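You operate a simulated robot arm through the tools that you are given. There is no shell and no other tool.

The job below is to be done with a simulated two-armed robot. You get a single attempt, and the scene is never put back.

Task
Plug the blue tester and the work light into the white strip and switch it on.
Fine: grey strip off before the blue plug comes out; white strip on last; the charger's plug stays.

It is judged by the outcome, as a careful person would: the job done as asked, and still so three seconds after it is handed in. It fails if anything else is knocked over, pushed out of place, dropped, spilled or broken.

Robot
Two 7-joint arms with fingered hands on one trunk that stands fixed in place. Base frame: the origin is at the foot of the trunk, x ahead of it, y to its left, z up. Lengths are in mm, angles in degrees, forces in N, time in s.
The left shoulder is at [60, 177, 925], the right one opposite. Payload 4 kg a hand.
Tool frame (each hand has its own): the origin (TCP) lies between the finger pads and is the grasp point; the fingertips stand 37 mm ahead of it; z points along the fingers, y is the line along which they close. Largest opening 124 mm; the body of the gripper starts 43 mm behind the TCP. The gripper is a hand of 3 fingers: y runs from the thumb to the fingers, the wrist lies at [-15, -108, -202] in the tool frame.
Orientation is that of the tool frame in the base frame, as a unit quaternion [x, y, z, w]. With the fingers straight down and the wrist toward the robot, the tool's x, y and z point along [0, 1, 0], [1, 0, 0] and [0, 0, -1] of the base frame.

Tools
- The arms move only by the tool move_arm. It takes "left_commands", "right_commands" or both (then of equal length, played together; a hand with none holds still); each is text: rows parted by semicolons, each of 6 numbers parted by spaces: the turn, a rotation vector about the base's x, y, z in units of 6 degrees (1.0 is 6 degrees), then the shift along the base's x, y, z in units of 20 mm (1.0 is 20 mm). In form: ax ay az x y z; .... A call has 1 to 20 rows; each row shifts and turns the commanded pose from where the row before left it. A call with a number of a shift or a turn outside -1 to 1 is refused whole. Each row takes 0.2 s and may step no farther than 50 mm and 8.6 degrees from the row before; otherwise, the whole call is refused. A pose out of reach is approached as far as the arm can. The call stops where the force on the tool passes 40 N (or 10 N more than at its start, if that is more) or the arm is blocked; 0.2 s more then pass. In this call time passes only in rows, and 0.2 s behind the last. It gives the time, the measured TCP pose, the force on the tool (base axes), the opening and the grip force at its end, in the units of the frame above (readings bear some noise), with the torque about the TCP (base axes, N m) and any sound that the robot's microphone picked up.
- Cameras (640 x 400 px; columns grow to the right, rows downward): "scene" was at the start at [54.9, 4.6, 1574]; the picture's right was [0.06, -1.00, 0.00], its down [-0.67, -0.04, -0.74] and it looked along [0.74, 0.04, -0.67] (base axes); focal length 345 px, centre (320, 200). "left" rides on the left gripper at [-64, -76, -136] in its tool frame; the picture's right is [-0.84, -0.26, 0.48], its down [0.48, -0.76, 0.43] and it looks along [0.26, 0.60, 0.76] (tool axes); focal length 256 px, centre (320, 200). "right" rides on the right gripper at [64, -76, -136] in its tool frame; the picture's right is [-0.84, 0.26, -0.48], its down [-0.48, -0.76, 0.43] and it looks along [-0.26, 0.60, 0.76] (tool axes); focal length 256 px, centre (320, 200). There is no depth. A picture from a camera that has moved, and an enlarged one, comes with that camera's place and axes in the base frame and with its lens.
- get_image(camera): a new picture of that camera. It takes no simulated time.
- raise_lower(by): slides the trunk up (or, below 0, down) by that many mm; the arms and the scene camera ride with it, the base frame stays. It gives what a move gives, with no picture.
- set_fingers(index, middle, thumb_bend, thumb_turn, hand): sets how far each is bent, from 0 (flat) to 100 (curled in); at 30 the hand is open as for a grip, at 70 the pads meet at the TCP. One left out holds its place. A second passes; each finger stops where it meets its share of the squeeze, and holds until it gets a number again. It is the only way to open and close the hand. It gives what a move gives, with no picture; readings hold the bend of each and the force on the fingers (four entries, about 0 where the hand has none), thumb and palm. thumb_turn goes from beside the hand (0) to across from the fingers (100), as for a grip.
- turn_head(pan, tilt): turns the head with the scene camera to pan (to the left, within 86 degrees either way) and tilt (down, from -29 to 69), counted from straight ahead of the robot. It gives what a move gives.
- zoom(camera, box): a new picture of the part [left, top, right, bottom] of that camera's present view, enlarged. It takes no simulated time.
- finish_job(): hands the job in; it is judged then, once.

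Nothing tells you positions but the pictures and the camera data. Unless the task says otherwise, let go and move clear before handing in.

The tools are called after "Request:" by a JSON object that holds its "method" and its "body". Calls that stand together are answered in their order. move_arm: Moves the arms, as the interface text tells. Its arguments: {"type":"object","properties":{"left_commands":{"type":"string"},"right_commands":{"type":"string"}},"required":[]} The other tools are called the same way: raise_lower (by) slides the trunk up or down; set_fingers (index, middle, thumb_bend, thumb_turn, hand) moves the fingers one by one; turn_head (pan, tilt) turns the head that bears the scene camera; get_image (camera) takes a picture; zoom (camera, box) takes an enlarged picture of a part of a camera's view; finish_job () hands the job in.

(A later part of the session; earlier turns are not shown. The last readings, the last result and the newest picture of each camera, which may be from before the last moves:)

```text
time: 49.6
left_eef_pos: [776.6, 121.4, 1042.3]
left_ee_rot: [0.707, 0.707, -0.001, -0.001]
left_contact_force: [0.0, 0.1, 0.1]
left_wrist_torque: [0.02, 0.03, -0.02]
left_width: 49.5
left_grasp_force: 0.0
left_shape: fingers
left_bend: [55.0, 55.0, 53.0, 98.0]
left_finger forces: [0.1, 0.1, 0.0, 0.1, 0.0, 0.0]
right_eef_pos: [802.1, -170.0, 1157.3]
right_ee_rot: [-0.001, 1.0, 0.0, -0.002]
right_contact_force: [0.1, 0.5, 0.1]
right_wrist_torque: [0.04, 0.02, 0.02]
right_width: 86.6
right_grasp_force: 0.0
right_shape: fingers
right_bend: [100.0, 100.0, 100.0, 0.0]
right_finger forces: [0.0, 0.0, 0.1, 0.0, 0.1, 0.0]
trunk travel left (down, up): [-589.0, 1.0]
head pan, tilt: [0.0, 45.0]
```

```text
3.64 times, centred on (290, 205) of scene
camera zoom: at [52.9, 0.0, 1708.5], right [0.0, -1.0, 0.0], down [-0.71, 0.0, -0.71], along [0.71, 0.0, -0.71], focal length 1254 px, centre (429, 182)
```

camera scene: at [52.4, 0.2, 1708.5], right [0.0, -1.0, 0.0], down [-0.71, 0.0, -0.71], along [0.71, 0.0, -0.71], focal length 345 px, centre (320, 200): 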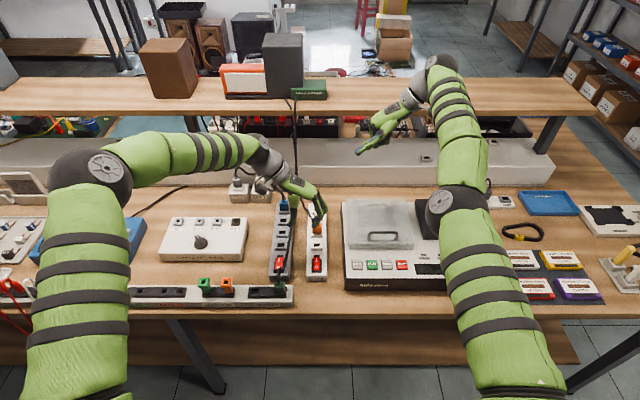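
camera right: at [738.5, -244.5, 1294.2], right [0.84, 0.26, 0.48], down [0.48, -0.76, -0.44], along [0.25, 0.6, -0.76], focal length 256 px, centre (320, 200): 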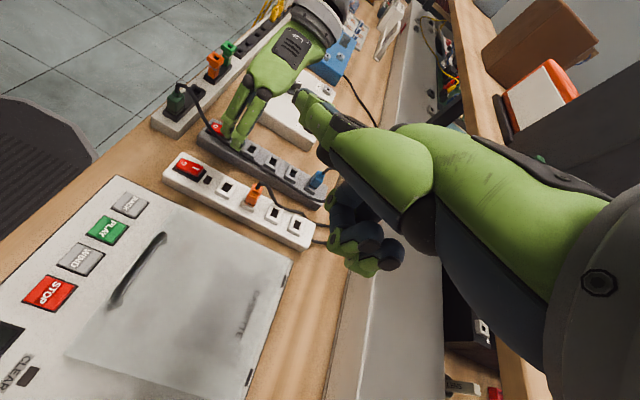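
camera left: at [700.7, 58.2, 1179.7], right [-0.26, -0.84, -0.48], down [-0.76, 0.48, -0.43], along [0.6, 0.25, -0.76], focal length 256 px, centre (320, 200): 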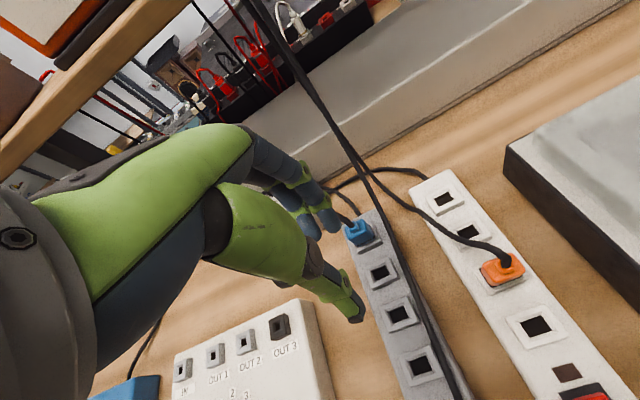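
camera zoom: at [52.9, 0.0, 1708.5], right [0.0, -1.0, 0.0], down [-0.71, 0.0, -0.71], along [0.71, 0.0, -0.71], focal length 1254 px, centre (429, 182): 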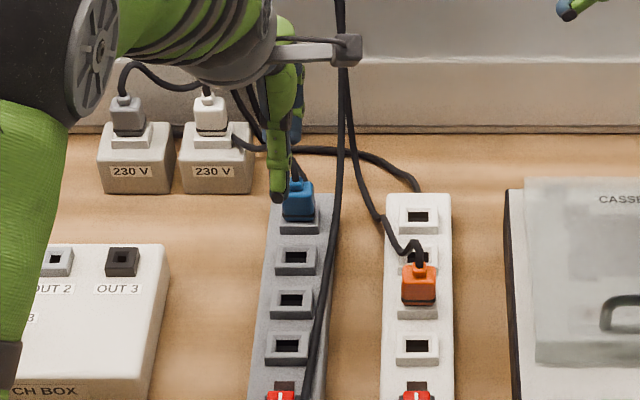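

Request:
{"method": "zoom", "body": {"camera": "scene", "box": [265, 190, 305, 230]}}

Request:
{"method": "zoom", "body": {"camera": "left", "box": [300, 130, 460, 270]}}

Request:
{"method": "zoom", "body": {"camera": "right", "box": [290, 150, 340, 200]}}

```text
10.00 times, centred on (285, 210) of scene
camera zoom: at [52.9, 0.0, 1708.5], right [0.0, -1.0, 0.0], down [-0.71, 0.0, -0.71], along [0.71, 0.0, -0.71], focal length 3448 px, centre (670, 100)
```

zoom: 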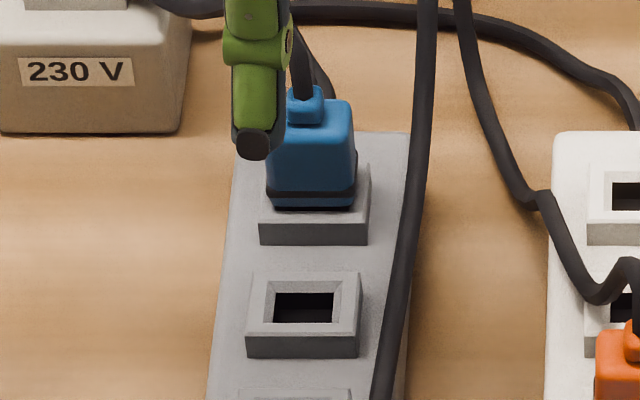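

```text
2.86 times, centred on (380, 200) of left
camera zoom: at [700.7, 58.2, 1179.7], right [-0.26, -0.84, -0.48], down [-0.76, 0.48, -0.43], along [0.6, 0.25, -0.76], focal length 731 px, centre (149, 200)
```

zoom: 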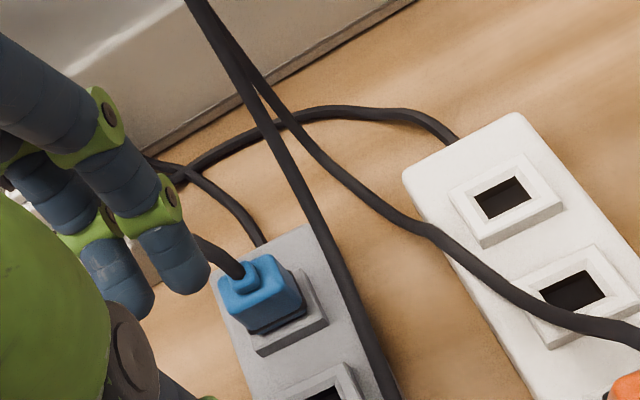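

```text
8.00 times, centred on (315, 175) of right
camera zoom: at [738.9, -244.7, 1293.9], right [0.84, 0.26, 0.48], down [0.48, -0.76, -0.44], along [0.25, 0.6, -0.76], focal length 2048 px, centre (360, 400)
```

zoom: 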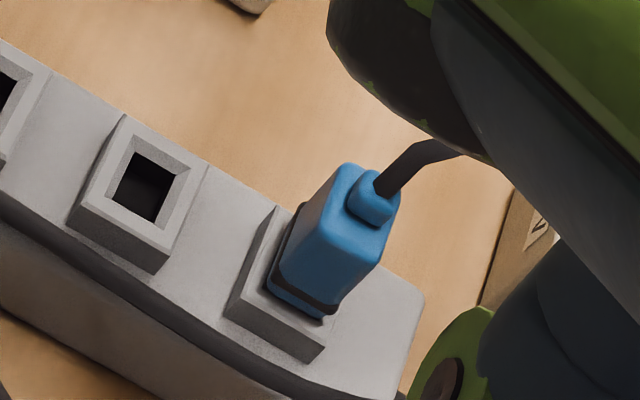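

The blue plug's top is at about (851, 118.5, 901). Both hanging leads now pass at y≈75–85, clear of the approach. I'll move above it and come partway down.

Request:
{"method": "move_arm", "body": {"left_commands": "0 0 0 0.93 -0.04 0; 0 0 0 0.93 -0.04 0; 0 0 0 0.93 -0.04 0; 0 0 0 0.93 -0.03 0; 0 0 0 0 0 -0.9; 0 0 0 0 0 -0.9; 0 0 0 0 0 -0.9; 0 0 0 0 0 -0.9"}}

Request:
{"method": "zoom", "body": {"camera": "left", "box": [240, 180, 440, 380]}}

Request:
{"method": "zoom", "body": {"camera": "scene", "box": [255, 170, 325, 240]}}

Request:
{"method": "zoom", "body": {"camera": "right", "box": [270, 130, 360, 220]}}

```text
time: 51.5
left_eef_pos: [851.9, 119.9, 970.6]
left_ee_rot: [0.707, 0.707, 0.0, 0.0]
left_contact_force: [0.0, -0.1, 0.1]
left_wrist_torque: [-0.02, 0.0, -0.02]
left_width: 49.4
left_grasp_force: 0.1
left_shape: fingers
left_bend: [55.0, 55.0, 53.0, 98.0]
left_finger forces: [0.1, 0.0, 0.0, 0.0, 0.0, 0.0]
right_eef_pos: [801.3, -168.9, 1158.1]
right_ee_rot: [-0.001, 1.0, 0.0, -0.001]
right_contact_force: [0.3, 0.1, 0.3]
right_wrist_torque: [0.0, -0.02, -0.01]
right_width: 86.4
right_grasp_force: 0.2
right_shape: fingers
right_bend: [100.0, 100.0, 100.0, 0.0]
right_finger forces: [0.1, 0.0, 0.0, 0.0, 0.0, 0.0]
trunk travel left (down, up): [-589.0, 1.0]
head pan, tilt: [0.0, 45.0]
```

```text
2.00 times, centred on (340, 280) of left
camera zoom: at [775.8, 55.8, 1107.8], right [-0.26, -0.84, -0.48], down [-0.76, 0.48, -0.43], along [0.6, 0.25, -0.76], focal length 512 px, centre (280, 40)
```

zoom: 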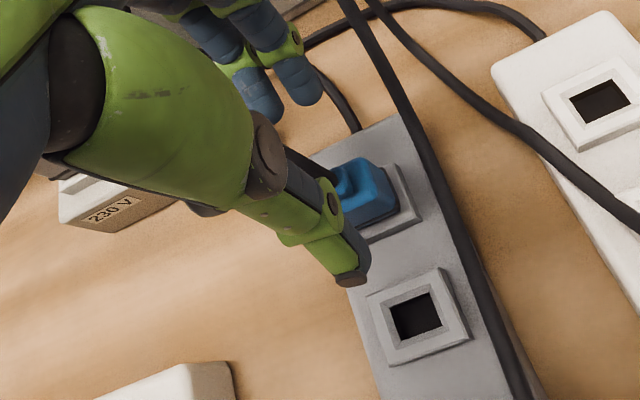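

```text
5.71 times, centred on (290, 205) of scene
camera zoom: at [53.2, 0.0, 1708.5], right [0.0, -1.0, 0.0], down [-0.71, 0.0, -0.71], along [0.71, 0.0, -0.71], focal length 1970 px, centre (491, 171)
```

zoom: 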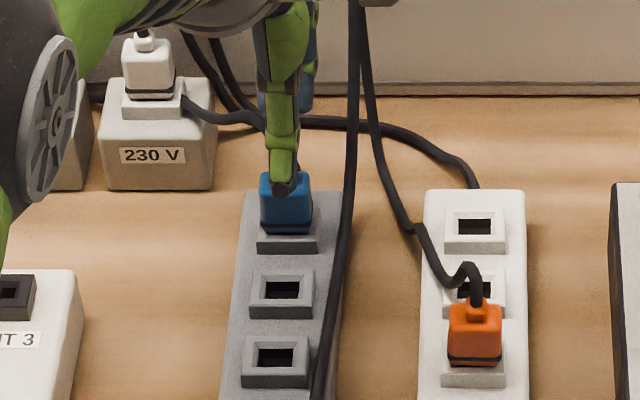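

```text
4.44 times, centred on (315, 175) of right
camera zoom: at [739.2, -244.6, 1293.8], right [0.84, 0.26, 0.48], down [0.48, -0.76, -0.44], along [0.25, 0.6, -0.76], focal length 1138 px, centre (342, 311)
```

zoom: 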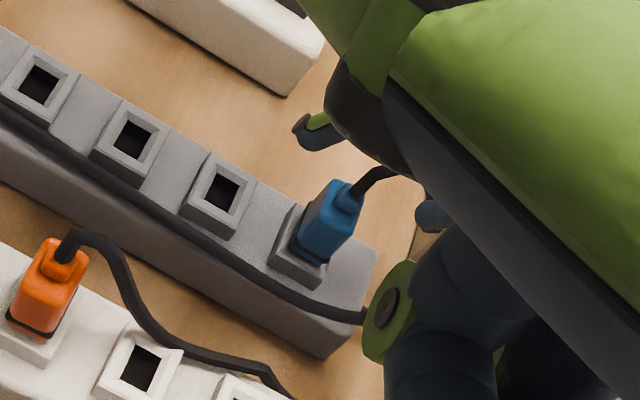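

Thumb and fingers line up on either side of the plug. I'll descend to grip height.

Request:
{"method": "move_arm", "body": {"left_commands": "0 0 0 0 0 -0.9; 0 0 0 0 0 -0.8; 0 0 0 0 0 -0.5; 0 0 0 0 0 -0.25"}}

Request:
{"method": "zoom", "body": {"camera": "left", "box": [240, 180, 440, 380]}}

Request:
{"method": "zoom", "body": {"camera": "scene", "box": [255, 170, 325, 240]}}

Request:
{"method": "zoom", "body": {"camera": "right", "box": [270, 130, 360, 220]}}

```text
time: 52.5
left_eef_pos: [851.5, 118.9, 921.8]
left_ee_rot: [0.707, 0.707, -0.001, -0.001]
left_contact_force: [-0.4, -0.2, 0.3]
left_wrist_torque: [0.0, -0.02, 0.01]
left_width: 49.7
left_grasp_force: 0.0
left_shape: fingers
left_bend: [55.0, 55.0, 53.0, 98.0]
left_finger forces: [0.0, 0.1, 0.0, 0.0, 0.0, 0.0]
right_eef_pos: [801.1, -168.6, 1156.4]
right_ee_rot: [-0.001, 1.0, 0.0, -0.002]
right_contact_force: [0.2, 0.8, 0.0]
right_wrist_torque: [-0.02, 0.01, -0.01]
right_width: 86.5
right_grasp_force: 0.1
right_shape: fingers
right_bend: [100.0, 100.0, 100.0, 0.0]
right_finger forces: [0.0, 0.0, 0.0, 0.0, 0.1, 0.0]
trunk travel left (down, up): [-589.0, 1.0]
head pan, tilt: [0.0, 45.0]
```

```text
2.00 times, centred on (340, 280) of left
camera zoom: at [775.0, 55.7, 1058.3], right [-0.26, -0.84, -0.48], down [-0.76, 0.48, -0.43], along [0.6, 0.25, -0.76], focal length 512 px, centre (280, 40)
```

zoom: 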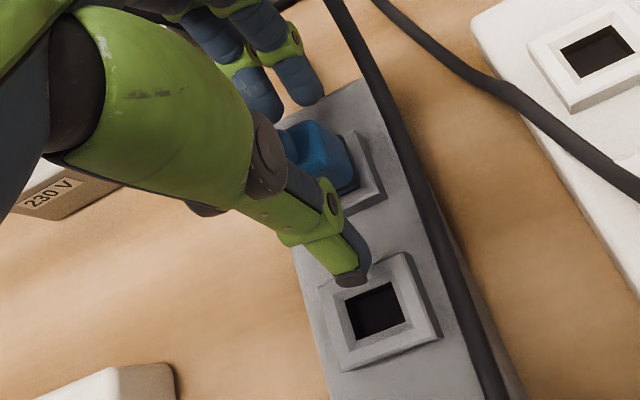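

```text
5.71 times, centred on (290, 205) of scene
camera zoom: at [52.9, 0.0, 1708.5], right [0.0, -1.0, 0.0], down [-0.71, 0.0, -0.71], along [0.71, 0.0, -0.71], focal length 1970 px, centre (491, 171)
```

zoom: 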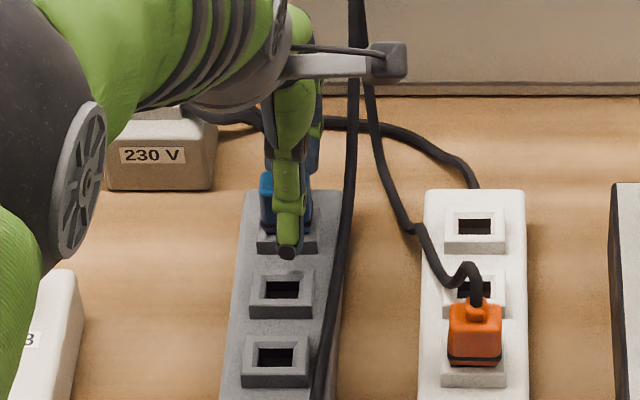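

```text
4.44 times, centred on (315, 175) of right
camera zoom: at [738.9, -244.6, 1293.9], right [0.84, 0.26, 0.48], down [0.48, -0.76, -0.44], along [0.25, 0.6, -0.76], focal length 1138 px, centre (342, 311)
```

zoom: 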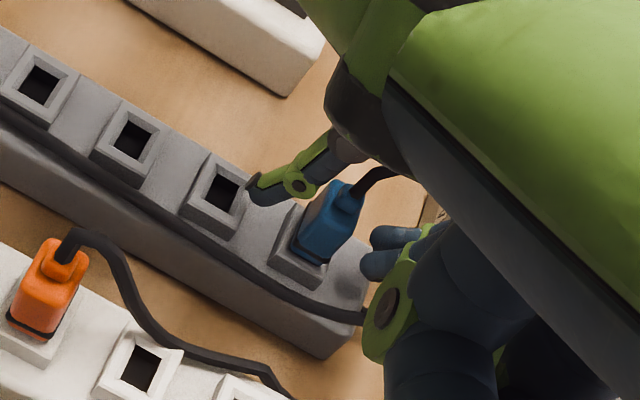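

Good straddle. I'll centre by 2 mm and close the grip.

Request:
{"method": "move_arm", "body": {"left_commands": "0 0 0 0 0.1 0"}}

Request:
{"method": "set_fingers", "body": {"hand": "left", "index": 70, "middle": 70, "thumb_bend": 70}}

Request:
{"method": "zoom", "body": {"camera": "right", "box": [270, 130, 360, 220]}}

Request:
{"method": "zoom", "body": {"camera": "left", "box": [240, 180, 440, 380]}}

```text
time: 52.9
left_eef_pos: [850.8, 122.0, 921.8]
left_ee_rot: [0.707, 0.707, 0.0, -0.001]
left_contact_force: [-0.2, 0.2, -0.6]
left_wrist_torque: [-0.04, -0.02, -0.02]
left_width: 49.5
left_grasp_force: 0.0
left_shape: fingers
left_bend: [55.0, 55.0, 53.0, 98.0]
left_finger forces: [0.1, 0.0, 0.1, 0.0, 0.1, 0.0]
right_eef_pos: [802.0, -167.5, 1157.5]
right_ee_rot: [-0.001, 1.0, 0.001, -0.001]
right_contact_force: [0.6, -0.3, 0.7]
right_wrist_torque: [0.05, 0.01, -0.01]
right_width: 86.4
right_grasp_force: 0.1
right_shape: fingers
right_bend: [100.0, 100.0, 100.0, 0.0]
right_finger forces: [0.1, 0.1, 0.1, 0.0, 0.1, 0.0]
trunk travel left (down, up): [-589.0, 1.0]
head pan, tilt: [0.0, 45.0]
```

```text
time: 53.9
left_eef_pos: [851.1, 121.9, 922.1]
left_ee_rot: [0.708, 0.707, 0.0, 0.0]
left_contact_force: [1.5, 1.2, 2.8]
left_wrist_torque: [0.03, -0.23, -0.06]
left_width: 21.2
left_grasp_force: 14.1
left_shape: fingers
left_bend: [65.0, 65.0, 65.0, 97.0]
left_finger forces: [7.9, 7.5, 0.0, 0.1, 13.3, 0.1]
right_eef_pos: [801.7, -169.4, 1157.9]
right_ee_rot: [-0.001, 1.0, 0.0, -0.002]
right_contact_force: [0.5, 0.1, 0.1]
right_wrist_torque: [0.02, 0.0, 0.0]
right_width: 86.4
right_grasp_force: 0.1
right_shape: fingers
right_bend: [100.0, 100.0, 100.0, 0.0]
right_finger forces: [0.0, 0.0, 0.0, 0.0, 0.1, 0.0]
trunk travel left (down, up): [-589.0, 1.0]
head pan, tilt: [0.0, 45.0]
```

```text
4.44 times, centred on (315, 175) of right
camera zoom: at [738.9, -244.5, 1294.0], right [0.84, 0.26, 0.48], down [0.48, -0.76, -0.44], along [0.25, 0.6, -0.76], focal length 1138 px, centre (342, 311)
```

zoom: 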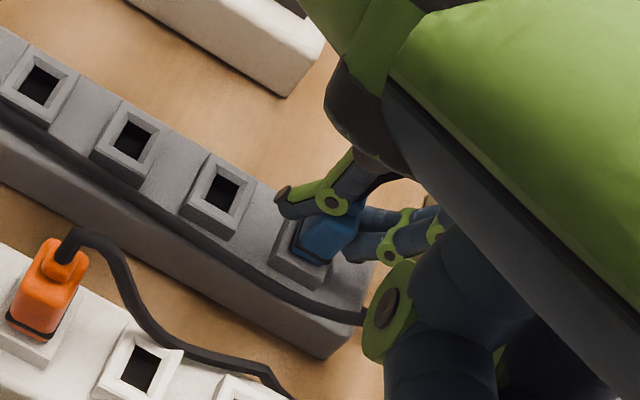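

```text
2.00 times, centred on (340, 280) of left
camera zoom: at [775.0, 58.2, 1058.8], right [-0.26, -0.84, -0.48], down [-0.76, 0.48, -0.43], along [0.6, 0.25, -0.76], focal length 512 px, centre (280, 40)
```

zoom: 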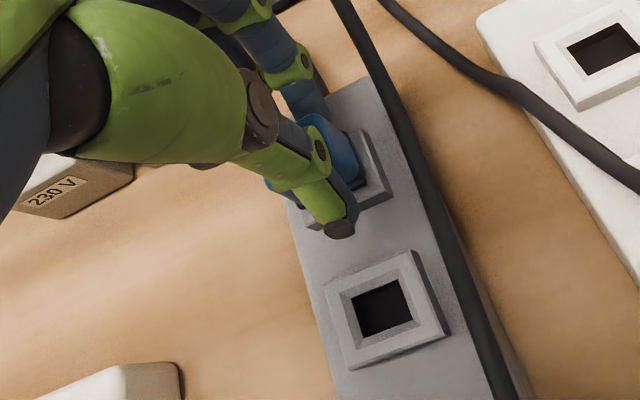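

The grip is balanced (7.9 / 7.5 / 13.3 N) and the grey strip is off, so I can pull the blue plug straight up.

Request:
{"method": "move_arm", "body": {"left_commands": "0 0 0 0 0 0.2; 0 0 0 0 0 0.25; 0 0 0 0 0 0.25; 0 0 0 0 0 0.25"}}

Request:
{"method": "zoom", "body": {"camera": "right", "box": [270, 130, 360, 220]}}

Request:
{"method": "zoom", "body": {"camera": "scene", "box": [255, 170, 325, 240]}}

```text
time: 54.9
left_eef_pos: [851.0, 120.8, 940.9]
left_ee_rot: [0.708, 0.707, 0.0, -0.001]
left_contact_force: [0.0, 0.2, -0.2]
left_wrist_torque: [-0.02, 0.01, -0.02]
left_width: 19.8
left_grasp_force: 13.6
left_shape: fingers
left_bend: [65.0, 66.0, 66.0, 96.0]
left_finger forces: [7.9, 5.0, 0.0, 0.0, 14.3, 0.0]
right_eef_pos: [801.9, -170.0, 1157.8]
right_ee_rot: [-0.002, 1.0, 0.0, -0.001]
right_contact_force: [-0.1, 0.0, -0.9]
right_wrist_torque: [0.03, 0.03, 0.02]
right_width: 86.6
right_grasp_force: 0.0
right_shape: fingers
right_bend: [100.0, 100.0, 100.0, 0.0]
right_finger forces: [0.0, 0.1, 0.1, 0.0, 0.0, 0.0]
trunk travel left (down, up): [-589.0, 1.0]
head pan, tilt: [0.0, 45.0]
```

```text
4.44 times, centred on (315, 175) of right
camera zoom: at [738.7, -244.7, 1294.1], right [0.84, 0.26, 0.48], down [0.48, -0.76, -0.44], along [0.25, 0.6, -0.76], focal length 1138 px, centre (342, 311)
```

zoom: 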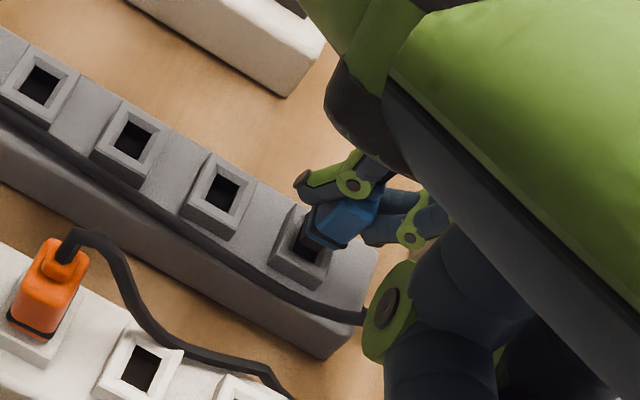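

```text
5.71 times, centred on (290, 205) of scene
camera zoom: at [52.6, -0.1, 1708.5], right [0.0, -1.0, 0.0], down [-0.71, 0.0, -0.71], along [0.71, 0.0, -0.71], focal length 1970 px, centre (491, 171)
```

zoom: 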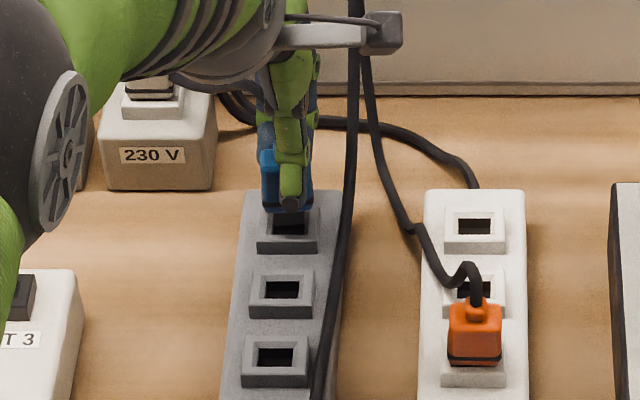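

It's out. I'll lift it and carry it across to the far white socket, crossing a bit nearer to the robot to stay clear of the hanging leads.

Request:
{"method": "move_arm", "body": {"left_commands": "0 0 0 -0.3 0 0.9; 0 0 0 -0.3 0 0.9; 0 0 0 -0.4 0 0.9; 0 0 0 0 -0.9 0.3; 0 0 0 0 -0.9 0; 0 0 0 0 -0.9 0; 0 0 0 0 -0.9 0; 0 0 0 0 -0.9 0; 0 0 0 0.3 -0.8 0; 0 0 0 0.4 -0.2 0"}}

Request:
{"method": "get_image", "body": {"camera": "scene"}}

Request:
{"method": "get_image", "body": {"camera": "right"}}

Request:
{"method": "get_image", "body": {"camera": "left"}}

Request:
{"method": "zoom", "body": {"camera": "scene", "box": [295, 150, 345, 210]}}

```text
time: 57.0
left_eef_pos: [845.4, 11.9, 1000.5]
left_ee_rot: [0.707, 0.707, -0.001, 0.0]
left_contact_force: [0.8, 0.0, -0.3]
left_wrist_torque: [-0.01, 0.0, 0.0]
left_width: 19.8
left_grasp_force: 13.9
left_shape: fingers
left_bend: [65.0, 66.0, 66.0, 96.0]
left_finger forces: [8.1, 4.9, 0.0, 0.0, 14.2, 0.0]
right_eef_pos: [801.5, -168.9, 1157.8]
right_ee_rot: [0.0, 1.0, 0.0, -0.002]
right_contact_force: [0.5, -0.9, 0.9]
right_wrist_torque: [0.0, 0.0, -0.01]
right_width: 86.4
right_grasp_force: 0.1
right_shape: fingers
right_bend: [100.0, 100.0, 100.0, 0.0]
right_finger forces: [0.0, 0.1, 0.1, 0.0, 0.1, 0.0]
trunk travel left (down, up): [-589.0, 1.0]
head pan, tilt: [0.0, 45.0]
```

```text
taken
camera scene: at [53.2, 0.1, 1708.5], right [0.0, -1.0, 0.0], down [-0.71, 0.0, -0.71], along [0.71, 0.0, -0.71], focal length 345 px, centre (320, 200)
```

scene: 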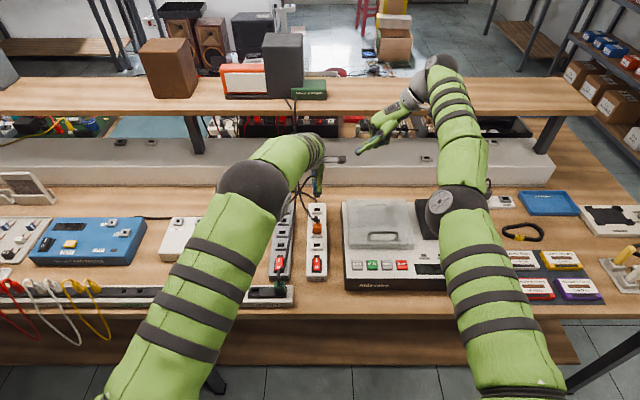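

```text
taken
camera right: at [739.2, -244.5, 1293.8], right [0.84, 0.26, 0.48], down [0.48, -0.76, -0.44], along [0.25, 0.6, -0.76], focal length 256 px, centre (320, 200)
```

right: 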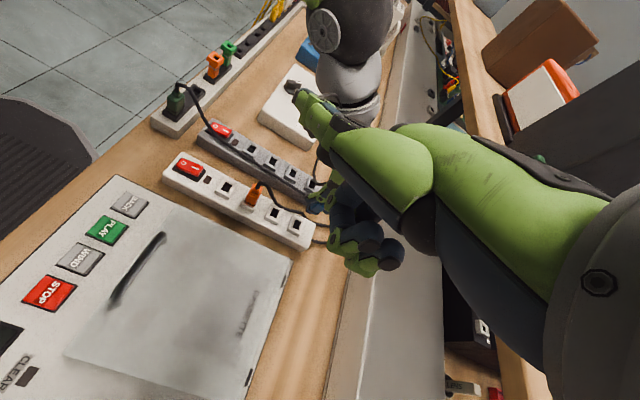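

```text
taken
camera left: at [770.0, -52.5, 1137.3], right [-0.26, -0.84, -0.48], down [-0.76, 0.48, -0.43], along [0.6, 0.25, -0.76], focal length 256 px, centre (320, 200)
```

left: 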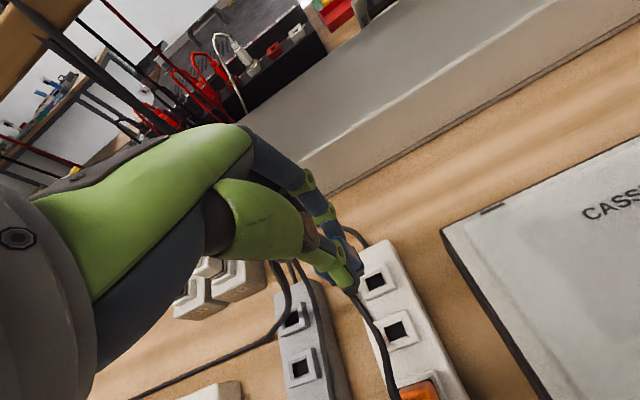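

```text
6.67 times, centred on (320, 180) of scene
camera zoom: at [53.2, 0.1, 1708.5], right [0.0, -1.0, 0.0], down [-0.71, 0.0, -0.71], along [0.71, 0.0, -0.71], focal length 2299 px, centre (320, 333)
```

zoom: 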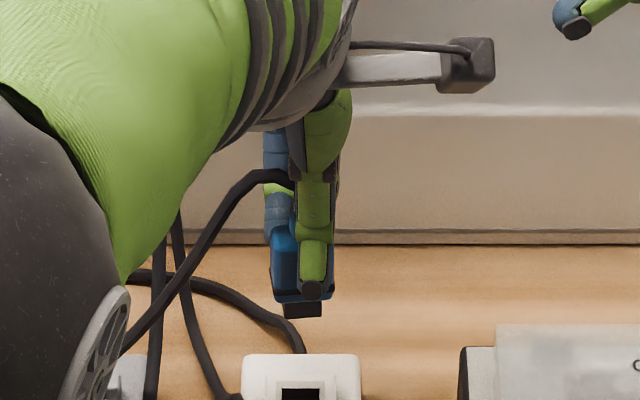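

The blue plug has arrived with no pull on its lead. Close-ups next, to measure the pin's attitude and position.

Request:
{"method": "zoom", "body": {"camera": "scene", "box": [305, 180, 335, 210]}}

Request:
{"method": "zoom", "body": {"camera": "right", "box": [270, 160, 350, 260]}}

Request:
{"method": "zoom", "body": {"camera": "left", "box": [300, 210, 420, 350]}}

```text
13.33 times, centred on (320, 195) of scene
camera zoom: at [53.2, 0.1, 1708.5], right [0.0, -1.0, 0.0], down [-0.71, 0.0, -0.71], along [0.71, 0.0, -0.71], focal length 4597 px, centre (320, 267)
```

zoom: 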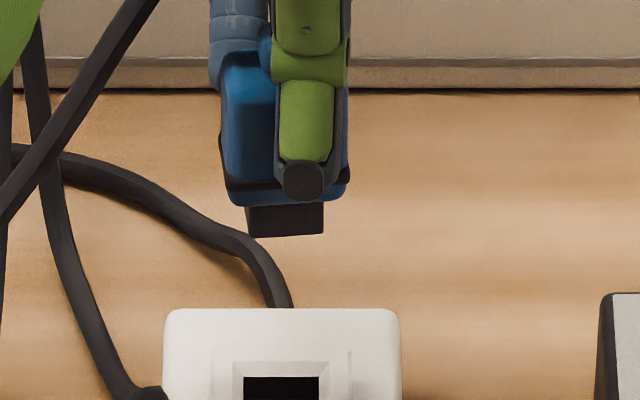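

```text
4.00 times, centred on (310, 210) of right
camera zoom: at [739.2, -244.5, 1293.8], right [0.84, 0.26, 0.48], down [0.48, -0.76, -0.44], along [0.25, 0.6, -0.76], focal length 1024 px, centre (360, 160)
```

zoom: 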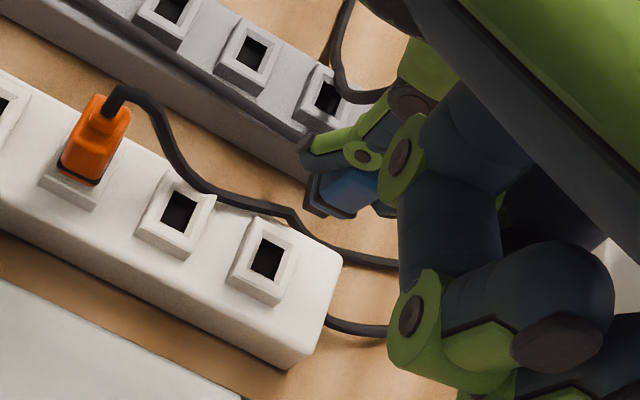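

```text
2.86 times, centred on (360, 280) of left
camera zoom: at [770.0, -52.5, 1137.3], right [-0.26, -0.84, -0.48], down [-0.76, 0.48, -0.43], along [0.6, 0.25, -0.76], focal length 731 px, centre (206, -29)
```

zoom: 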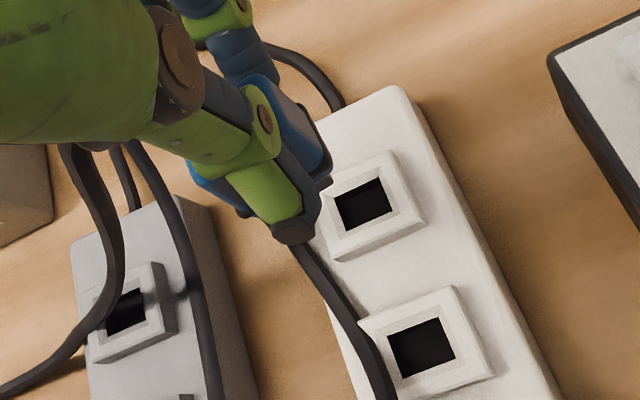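

Request:
{"method": "zoom", "body": {"camera": "right", "box": [295, 185, 335, 225]}}

Request:
{"method": "zoom", "body": {"camera": "left", "box": [340, 230, 390, 290]}}

```text
10.00 times, centred on (315, 205) of right
camera zoom: at [739.2, -244.5, 1293.8], right [0.84, 0.26, 0.48], down [0.48, -0.76, -0.44], along [0.25, 0.6, -0.76], focal length 2560 px, centre (370, 150)
```

zoom: 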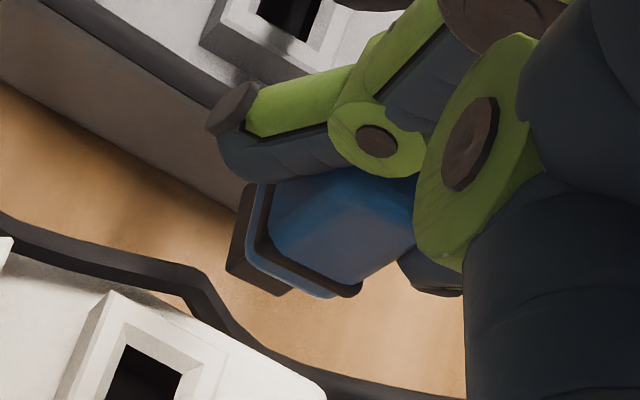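

```text
6.67 times, centred on (365, 260) of left
camera zoom: at [770.0, -52.5, 1137.3], right [-0.26, -0.84, -0.48], down [-0.76, 0.48, -0.43], along [0.6, 0.25, -0.76], focal length 1707 px, centre (20, -200)
```

zoom: 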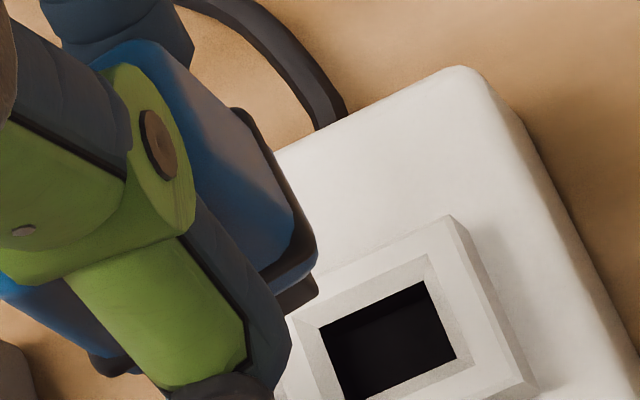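

The plug's attitude is nearly square, with only about 5° of yaw to take out. The pin's bottom is near (845.5, 8, 935), so I'll correct the yaw, centre over the far socket, and descend closer.

Request:
{"method": "move_arm", "body": {"left_commands": "0 0 -0.8 0.2 0.09 0; 0 0 0 0 0 -0.8; 0 0 0 0 0 -0.8; 0 0 0 0 0 -0.6"}}

Request:
{"method": "zoom", "body": {"camera": "scene", "box": [305, 190, 335, 220]}}

Request:
{"method": "zoom", "body": {"camera": "right", "box": [280, 190, 330, 240]}}

Request:
{"method": "zoom", "body": {"camera": "left", "box": [320, 220, 400, 300]}}

```text
time: 58.0
left_eef_pos: [850.3, 12.2, 955.8]
left_ee_rot: [0.736, 0.677, 0.0, 0.0]
left_contact_force: [0.4, -0.4, 0.6]
left_wrist_torque: [-0.03, -0.02, 0.0]
left_width: 19.7
left_grasp_force: 13.2
left_shape: fingers
left_bend: [65.0, 66.0, 66.0, 96.0]
left_finger forces: [8.1, 4.9, 0.0, 0.0, 14.2, 0.0]
right_eef_pos: [800.4, -168.8, 1157.6]
right_ee_rot: [0.0, 1.0, 0.0, -0.002]
right_contact_force: [-0.3, 0.0, 0.1]
right_wrist_torque: [0.03, -0.02, 0.01]
right_width: 86.4
right_grasp_force: 0.0
right_shape: fingers
right_bend: [100.0, 100.0, 100.0, 0.0]
right_finger forces: [0.0, 0.0, 0.0, 0.1, 0.0, 0.0]
trunk travel left (down, up): [-589.0, 1.0]
head pan, tilt: [0.0, 45.0]
```

```text
13.33 times, centred on (320, 205) of scene
camera zoom: at [53.1, -0.1, 1708.5], right [0.0, -1.0, 0.0], down [-0.71, 0.0, -0.71], along [0.71, 0.0, -0.71], focal length 4597 px, centre (320, 133)
```

zoom: 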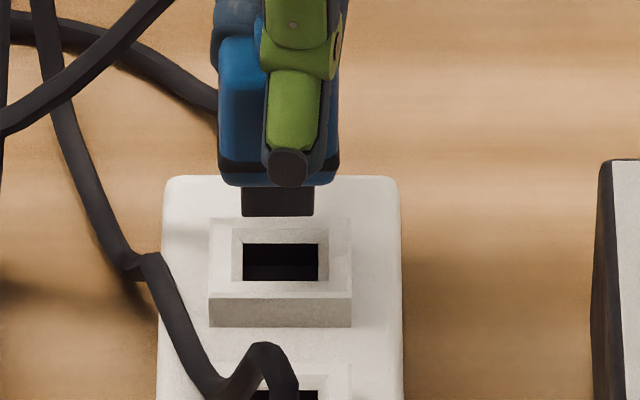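

```text
8.00 times, centred on (305, 215) of right
camera zoom: at [739.1, -244.7, 1293.8], right [0.84, 0.26, 0.48], down [0.48, -0.76, -0.44], along [0.25, 0.6, -0.76], focal length 2048 px, centre (440, 80)
```

zoom: 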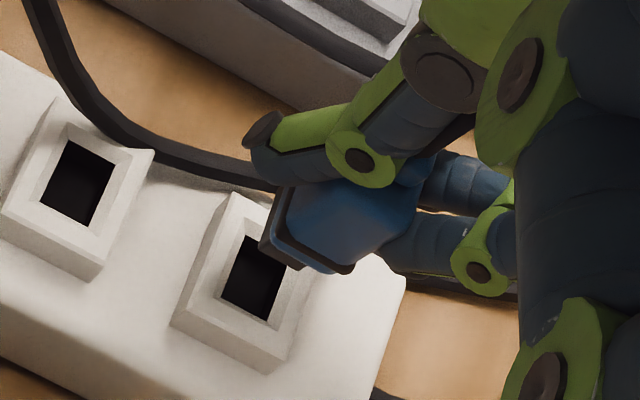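

```text
5.00 times, centred on (360, 260) of left
camera zoom: at [768.9, -44.2, 1093.9], right [-0.33, -0.81, -0.48], down [-0.72, 0.55, -0.43], along [0.62, 0.2, -0.76], focal length 1280 px, centre (120, -100)
```

zoom: 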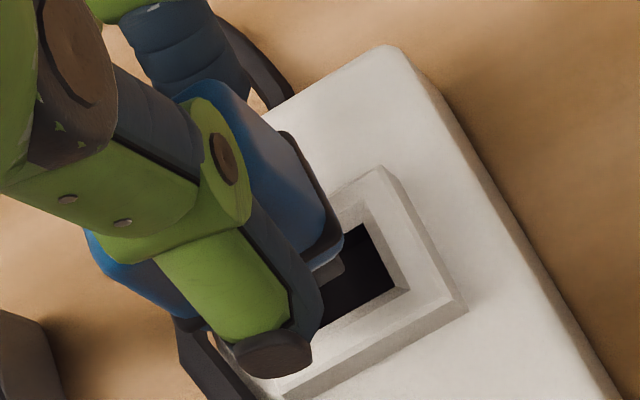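

The pin is over the far socket within a millimetre (x≈849, y≈10.7). I'll nudge it −0.8 mm in y and lower it in.

Request:
{"method": "move_arm", "body": {"left_commands": "0 0 0 0.02 -0.04 -0.3; 0 0 0 0 0 -0.3; 0 0 0 0 0 -0.3; 0 0 0 0 0 -0.2; 0 0 0 0 0 -0.2"}}

Request:
{"method": "zoom", "body": {"camera": "scene", "box": [305, 190, 335, 220]}}

Request:
{"method": "zoom", "body": {"camera": "right", "box": [280, 190, 330, 240]}}

Request:
{"method": "zoom", "body": {"camera": "left", "box": [320, 220, 400, 300]}}

```text
time: 59.2
left_eef_pos: [849.0, 12.1, 932.0]
left_ee_rot: [0.736, 0.677, 0.001, 0.001]
left_contact_force: [2.9, -0.8, 4.0]
left_wrist_torque: [-0.04, -0.13, -0.01]
left_width: 20.0
left_grasp_force: 15.1
left_shape: fingers
left_bend: [65.0, 66.0, 67.0, 96.0]
left_finger forces: [8.7, 6.4, 0.0, 0.0, 14.4, 0.0]
right_eef_pos: [801.9, -169.3, 1156.9]
right_ee_rot: [-0.001, 1.0, 0.0, -0.002]
right_contact_force: [0.5, 0.6, -0.2]
right_wrist_torque: [0.0, 0.0, -0.01]
right_width: 86.6
right_grasp_force: 0.0
right_shape: fingers
right_bend: [100.0, 100.0, 100.0, 0.0]
right_finger forces: [0.0, 0.1, 0.0, 0.0, 0.0, 0.0]
trunk travel left (down, up): [-589.0, 1.0]
head pan, tilt: [0.0, 45.0]
```

```text
13.33 times, centred on (320, 205) of scene
camera zoom: at [52.8, -0.1, 1708.6], right [0.0, -1.0, 0.0], down [-0.71, 0.0, -0.71], along [0.71, 0.0, -0.71], focal length 4597 px, centre (320, 133)
```

zoom: 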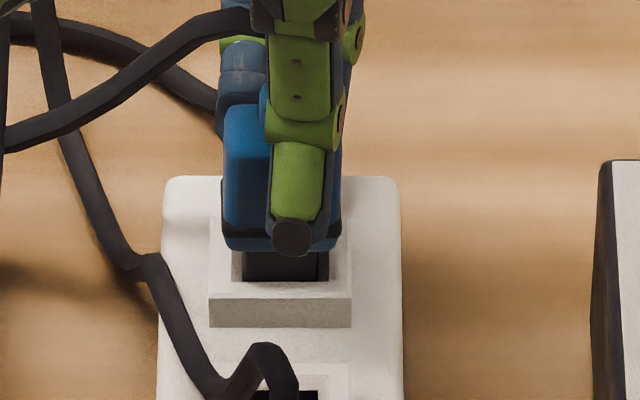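

```text
8.00 times, centred on (305, 215) of right
camera zoom: at [738.9, -244.7, 1294.1], right [0.84, 0.26, 0.48], down [0.48, -0.76, -0.44], along [0.25, 0.6, -0.76], focal length 2048 px, centre (440, 80)
```

zoom: 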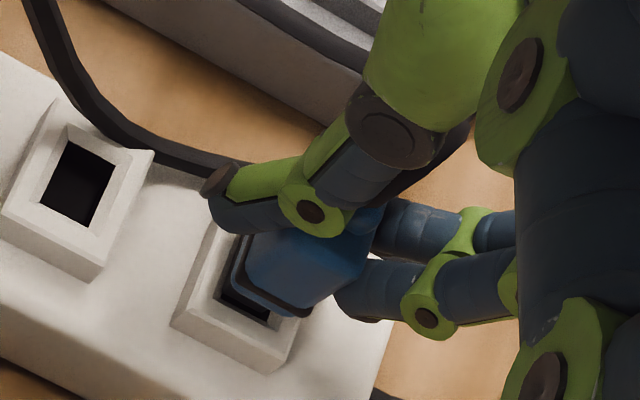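

```text
5.00 times, centred on (360, 260) of left
camera zoom: at [769.2, -45.0, 1068.8], right [-0.33, -0.81, -0.48], down [-0.72, 0.55, -0.44], along [0.62, 0.2, -0.76], focal length 1280 px, centre (120, -100)
```

zoom: 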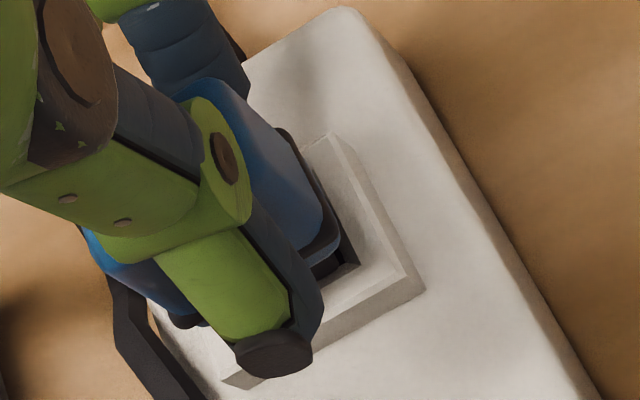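

It's entering, with a slight push from the near chamfer (+2.9 N in x). I'll shift about 1.5 mm in +x as it goes down.

Request:
{"method": "move_arm", "body": {"left_commands": "0 0 0 0.07 -0.02 -0.1; 0 0 0 0 0 -0.15; 0 0 0 0 0 -0.15; 0 0 0 0 0 -0.15"}}

Request:
{"method": "zoom", "body": {"camera": "scene", "box": [305, 190, 335, 220]}}

Request:
{"method": "zoom", "body": {"camera": "right", "box": [280, 190, 330, 240]}}

Request:
{"method": "zoom", "body": {"camera": "left", "box": [320, 220, 400, 300]}}

```text
time: 60.2
left_eef_pos: [852.8, 12.2, 923.1]
left_ee_rot: [0.736, 0.677, 0.001, 0.001]
left_contact_force: [1.1, 0.8, 13.1]
left_wrist_torque: [-0.07, -0.17, -0.08]
left_width: 20.2
left_grasp_force: 16.9
left_shape: fingers
left_bend: [64.0, 66.0, 66.0, 96.0]
left_finger forces: [8.7, 7.1, 0.0, 0.0, 18.7, 0.0]
right_eef_pos: [800.8, -168.3, 1157.6]
right_ee_rot: [-0.001, 1.0, 0.001, -0.002]
right_contact_force: [0.2, 0.5, -0.4]
right_wrist_torque: [0.0, 0.03, 0.01]
right_width: 86.5
right_grasp_force: 0.1
right_shape: fingers
right_bend: [100.0, 100.0, 100.0, 0.0]
right_finger forces: [0.1, 0.0, 0.1, 0.0, 0.0, 0.1]
trunk travel left (down, up): [-589.0, 1.0]
head pan, tilt: [0.0, 45.0]
```

```text
13.33 times, centred on (320, 205) of scene
camera zoom: at [51.4, 0.1, 1708.8], right [0.0, -1.0, 0.0], down [-0.71, 0.0, -0.71], along [0.71, 0.0, -0.71], focal length 4597 px, centre (320, 133)
```

zoom: 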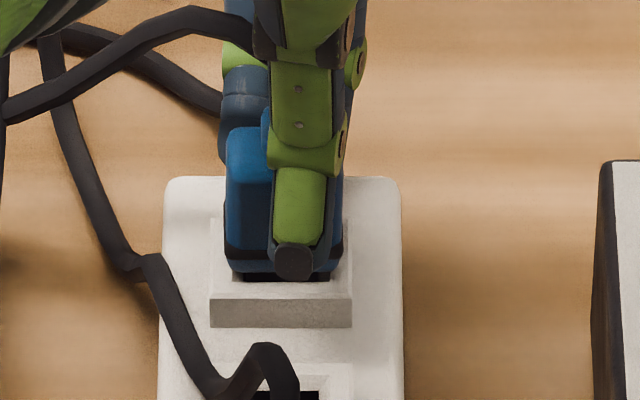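

```text
8.00 times, centred on (305, 215) of right
camera zoom: at [737.9, -244.5, 1294.9], right [0.84, 0.26, 0.48], down [0.48, -0.76, -0.44], along [0.25, 0.6, -0.76], focal length 2048 px, centre (440, 80)
```

zoom: 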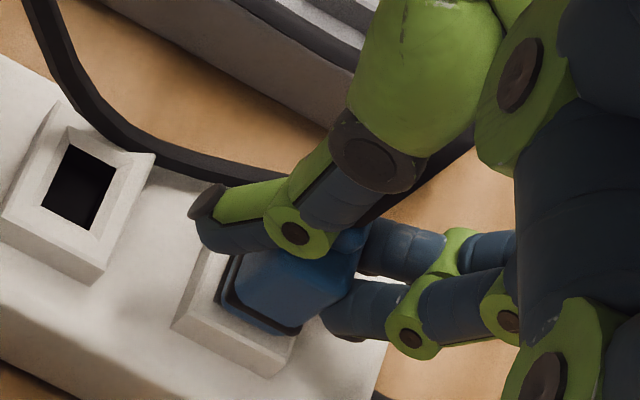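

```text
5.00 times, centred on (360, 260) of left
camera zoom: at [769.6, -45.2, 1059.4], right [-0.32, -0.81, -0.48], down [-0.71, 0.55, -0.44], along [0.62, 0.2, -0.76], focal length 1280 px, centre (120, -100)
```

zoom: 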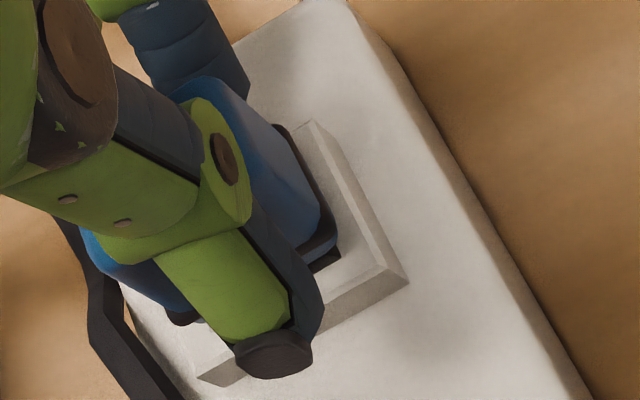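

Almost home; I'll press the last few mm.

Request:
{"method": "move_arm", "body": {"left_commands": "0 0 0 0 0 -0.12; 0 0 0 0 0 -0.12; 0 0 0 0 0 -0.12"}}

Request:
{"method": "zoom", "body": {"camera": "scene", "box": [305, 190, 335, 220]}}

Request:
{"method": "zoom", "body": {"camera": "right", "box": [280, 190, 330, 240]}}

Request:
{"method": "zoom", "body": {"camera": "left", "box": [320, 220, 400, 300]}}

```text
time: 61.1
left_eef_pos: [854.6, 11.2, 921.2]
left_ee_rot: [0.737, 0.676, 0.004, 0.006]
left_contact_force: [-6.0, 3.0, 18.2]
left_wrist_torque: [-0.07, 0.16, -0.11]
left_width: 20.4
left_grasp_force: 18.5
left_shape: fingers
left_bend: [65.0, 67.0, 65.0, 97.0]
left_finger forces: [6.7, 5.1, 0.0, 0.0, 25.5, 0.0]
right_eef_pos: [800.4, -167.8, 1157.5]
right_ee_rot: [-0.001, 1.0, 0.0, -0.002]
right_contact_force: [-1.0, -0.2, -0.6]
right_wrist_torque: [0.03, 0.03, -0.02]
right_width: 86.2
right_grasp_force: 0.1
right_shape: fingers
right_bend: [100.0, 100.0, 100.0, 0.0]
right_finger forces: [0.0, 0.0, 0.0, 0.0, 0.0, 0.1]
trunk travel left (down, up): [-589.0, 1.0]
head pan, tilt: [0.0, 45.0]
stopped in row 3 (left hand): the force on the tool passed its limit at 40 N (the readings are from after the stop); the commanded pose is now the measured one
```

```text
13.33 times, centred on (320, 205) of scene
camera zoom: at [51.0, 0.3, 1708.3], right [0.0, -1.0, 0.0], down [-0.71, 0.0, -0.71], along [0.71, 0.0, -0.71], focal length 4597 px, centre (320, 133)
```

zoom: 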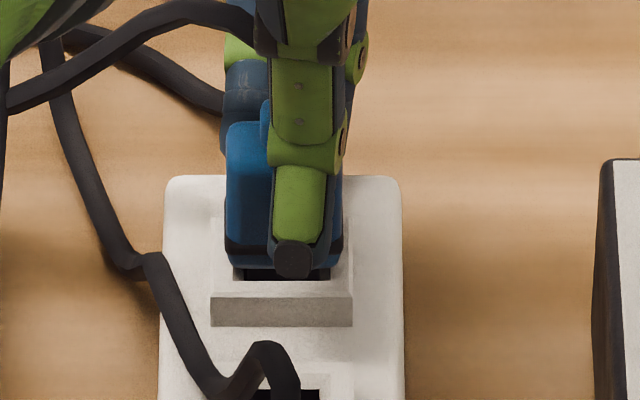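

```text
8.00 times, centred on (305, 215) of right
camera zoom: at [737.6, -244.3, 1294.4], right [0.84, 0.26, 0.48], down [0.48, -0.76, -0.44], along [0.25, 0.6, -0.76], focal length 2048 px, centre (440, 80)
```

zoom: 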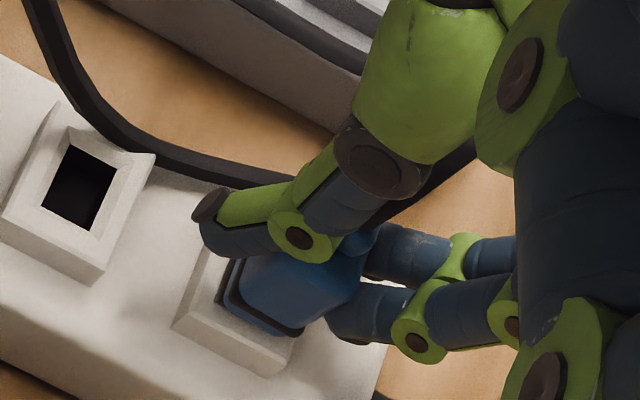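

```text
5.00 times, centred on (360, 260) of left
camera zoom: at [771.1, -45.4, 1058.0], right [-0.32, -0.81, -0.48], down [-0.71, 0.54, -0.45], along [0.63, 0.2, -0.75], focal length 1280 px, centre (120, -100)
```

zoom: 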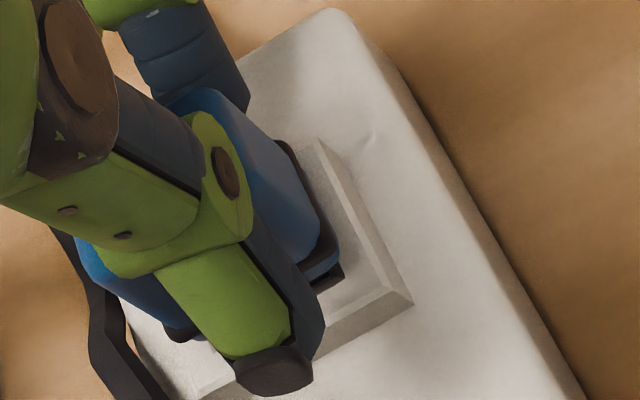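

The push hit the limit at 40 N with the hand sliding slightly in +x, so the plug may be tilted a little. I'll release, lift off, and look before seating it properly.

Request:
{"method": "set_fingers", "body": {"hand": "left", "index": 57, "middle": 57, "thumb_bend": 55}}

Request:
{"method": "move_arm", "body": {"left_commands": "0 0 0 0 0 0.5; 0 0 0 0 0 0.8; 0 0 0 0 0 0.8; 0 0 0 0 0 0.8"}}

Request:
{"method": "zoom", "body": {"camera": "scene", "box": [305, 190, 335, 220]}}

Request:
{"method": "zoom", "body": {"camera": "right", "box": [280, 190, 330, 240]}}

Request:
{"method": "zoom", "body": {"camera": "left", "box": [300, 200, 420, 320]}}

```text
time: 62.1
left_eef_pos: [854.0, 10.5, 917.8]
left_ee_rot: [0.736, 0.677, 0.002, 0.003]
left_contact_force: [0.3, 0.2, 0.4]
left_wrist_torque: [0.03, 0.02, 0.05]
left_width: 44.9
left_grasp_force: 0.0
left_shape: fingers
left_bend: [56.0, 56.0, 55.0, 97.0]
left_finger forces: [0.0, 0.0, 0.0, 0.1, 0.0, 0.0]
right_eef_pos: [801.8, -168.9, 1157.0]
right_ee_rot: [-0.001, 1.0, 0.001, -0.002]
right_contact_force: [0.6, -0.4, 0.3]
right_wrist_torque: [0.02, -0.01, 0.03]
right_width: 86.4
right_grasp_force: 0.1
right_shape: fingers
right_bend: [100.0, 100.0, 100.0, 0.0]
right_finger forces: [0.0, 0.0, 0.1, 0.0, 0.0, 0.0]
trunk travel left (down, up): [-589.0, 1.0]
head pan, tilt: [0.0, 45.0]
```

```text
time: 63.1
left_eef_pos: [852.7, 11.0, 974.9]
left_ee_rot: [0.736, 0.677, 0.002, 0.003]
left_contact_force: [-0.5, -0.2, 0.0]
left_wrist_torque: [0.0, 0.0, 0.01]
left_width: 44.9
left_grasp_force: 0.0
left_shape: fingers
left_bend: [56.0, 56.0, 55.0, 97.0]
left_finger forces: [0.0, 0.0, 0.0, 0.0, 0.1, 0.0]
right_eef_pos: [800.9, -169.1, 1157.4]
right_ee_rot: [-0.001, 1.0, -0.001, -0.002]
right_contact_force: [0.7, 0.2, 0.3]
right_wrist_torque: [0.01, 0.01, 0.01]
right_width: 86.6
right_grasp_force: 0.1
right_shape: fingers
right_bend: [100.0, 100.0, 100.0, 0.0]
right_finger forces: [0.0, 0.0, 0.0, 0.1, 0.1, 0.1]
trunk travel left (down, up): [-589.0, 1.0]
head pan, tilt: [0.0, 45.0]
```

```text
13.33 times, centred on (320, 205) of scene
camera zoom: at [52.6, 0.0, 1708.5], right [0.0, -1.0, 0.0], down [-0.71, 0.0, -0.71], along [0.71, 0.0, -0.71], focal length 4597 px, centre (320, 133)
```

zoom: 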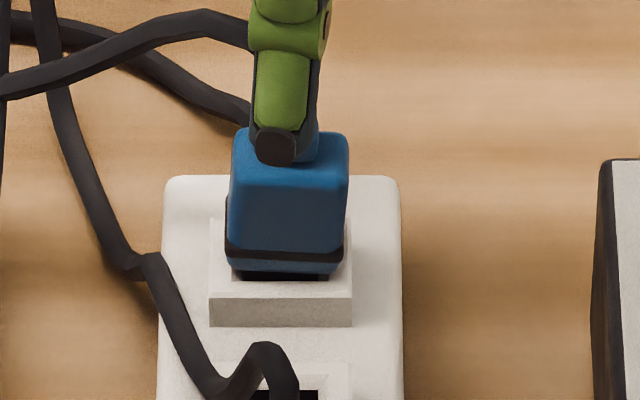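

```text
8.00 times, centred on (305, 215) of right
camera zoom: at [738.7, -244.6, 1294.0], right [0.84, 0.26, 0.48], down [0.48, -0.76, -0.44], along [0.25, 0.6, -0.76], focal length 2048 px, centre (440, 80)
```

zoom: 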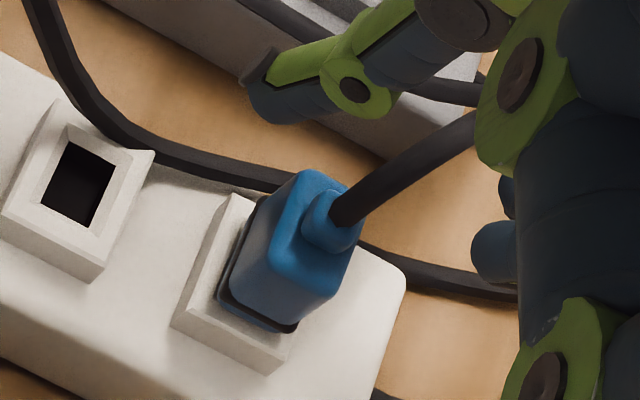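

```text
3.33 times, centred on (360, 260) of left
camera zoom: at [771.2, -45.7, 1112.8], right [-0.32, -0.81, -0.48], down [-0.71, 0.54, -0.44], along [0.62, 0.2, -0.76], focal length 853 px, centre (187, 0)
```

zoom: 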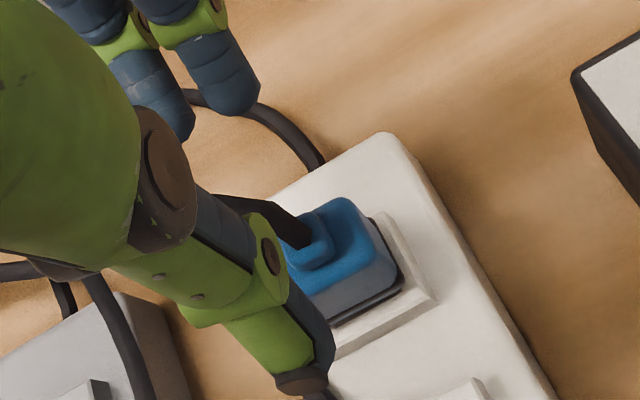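

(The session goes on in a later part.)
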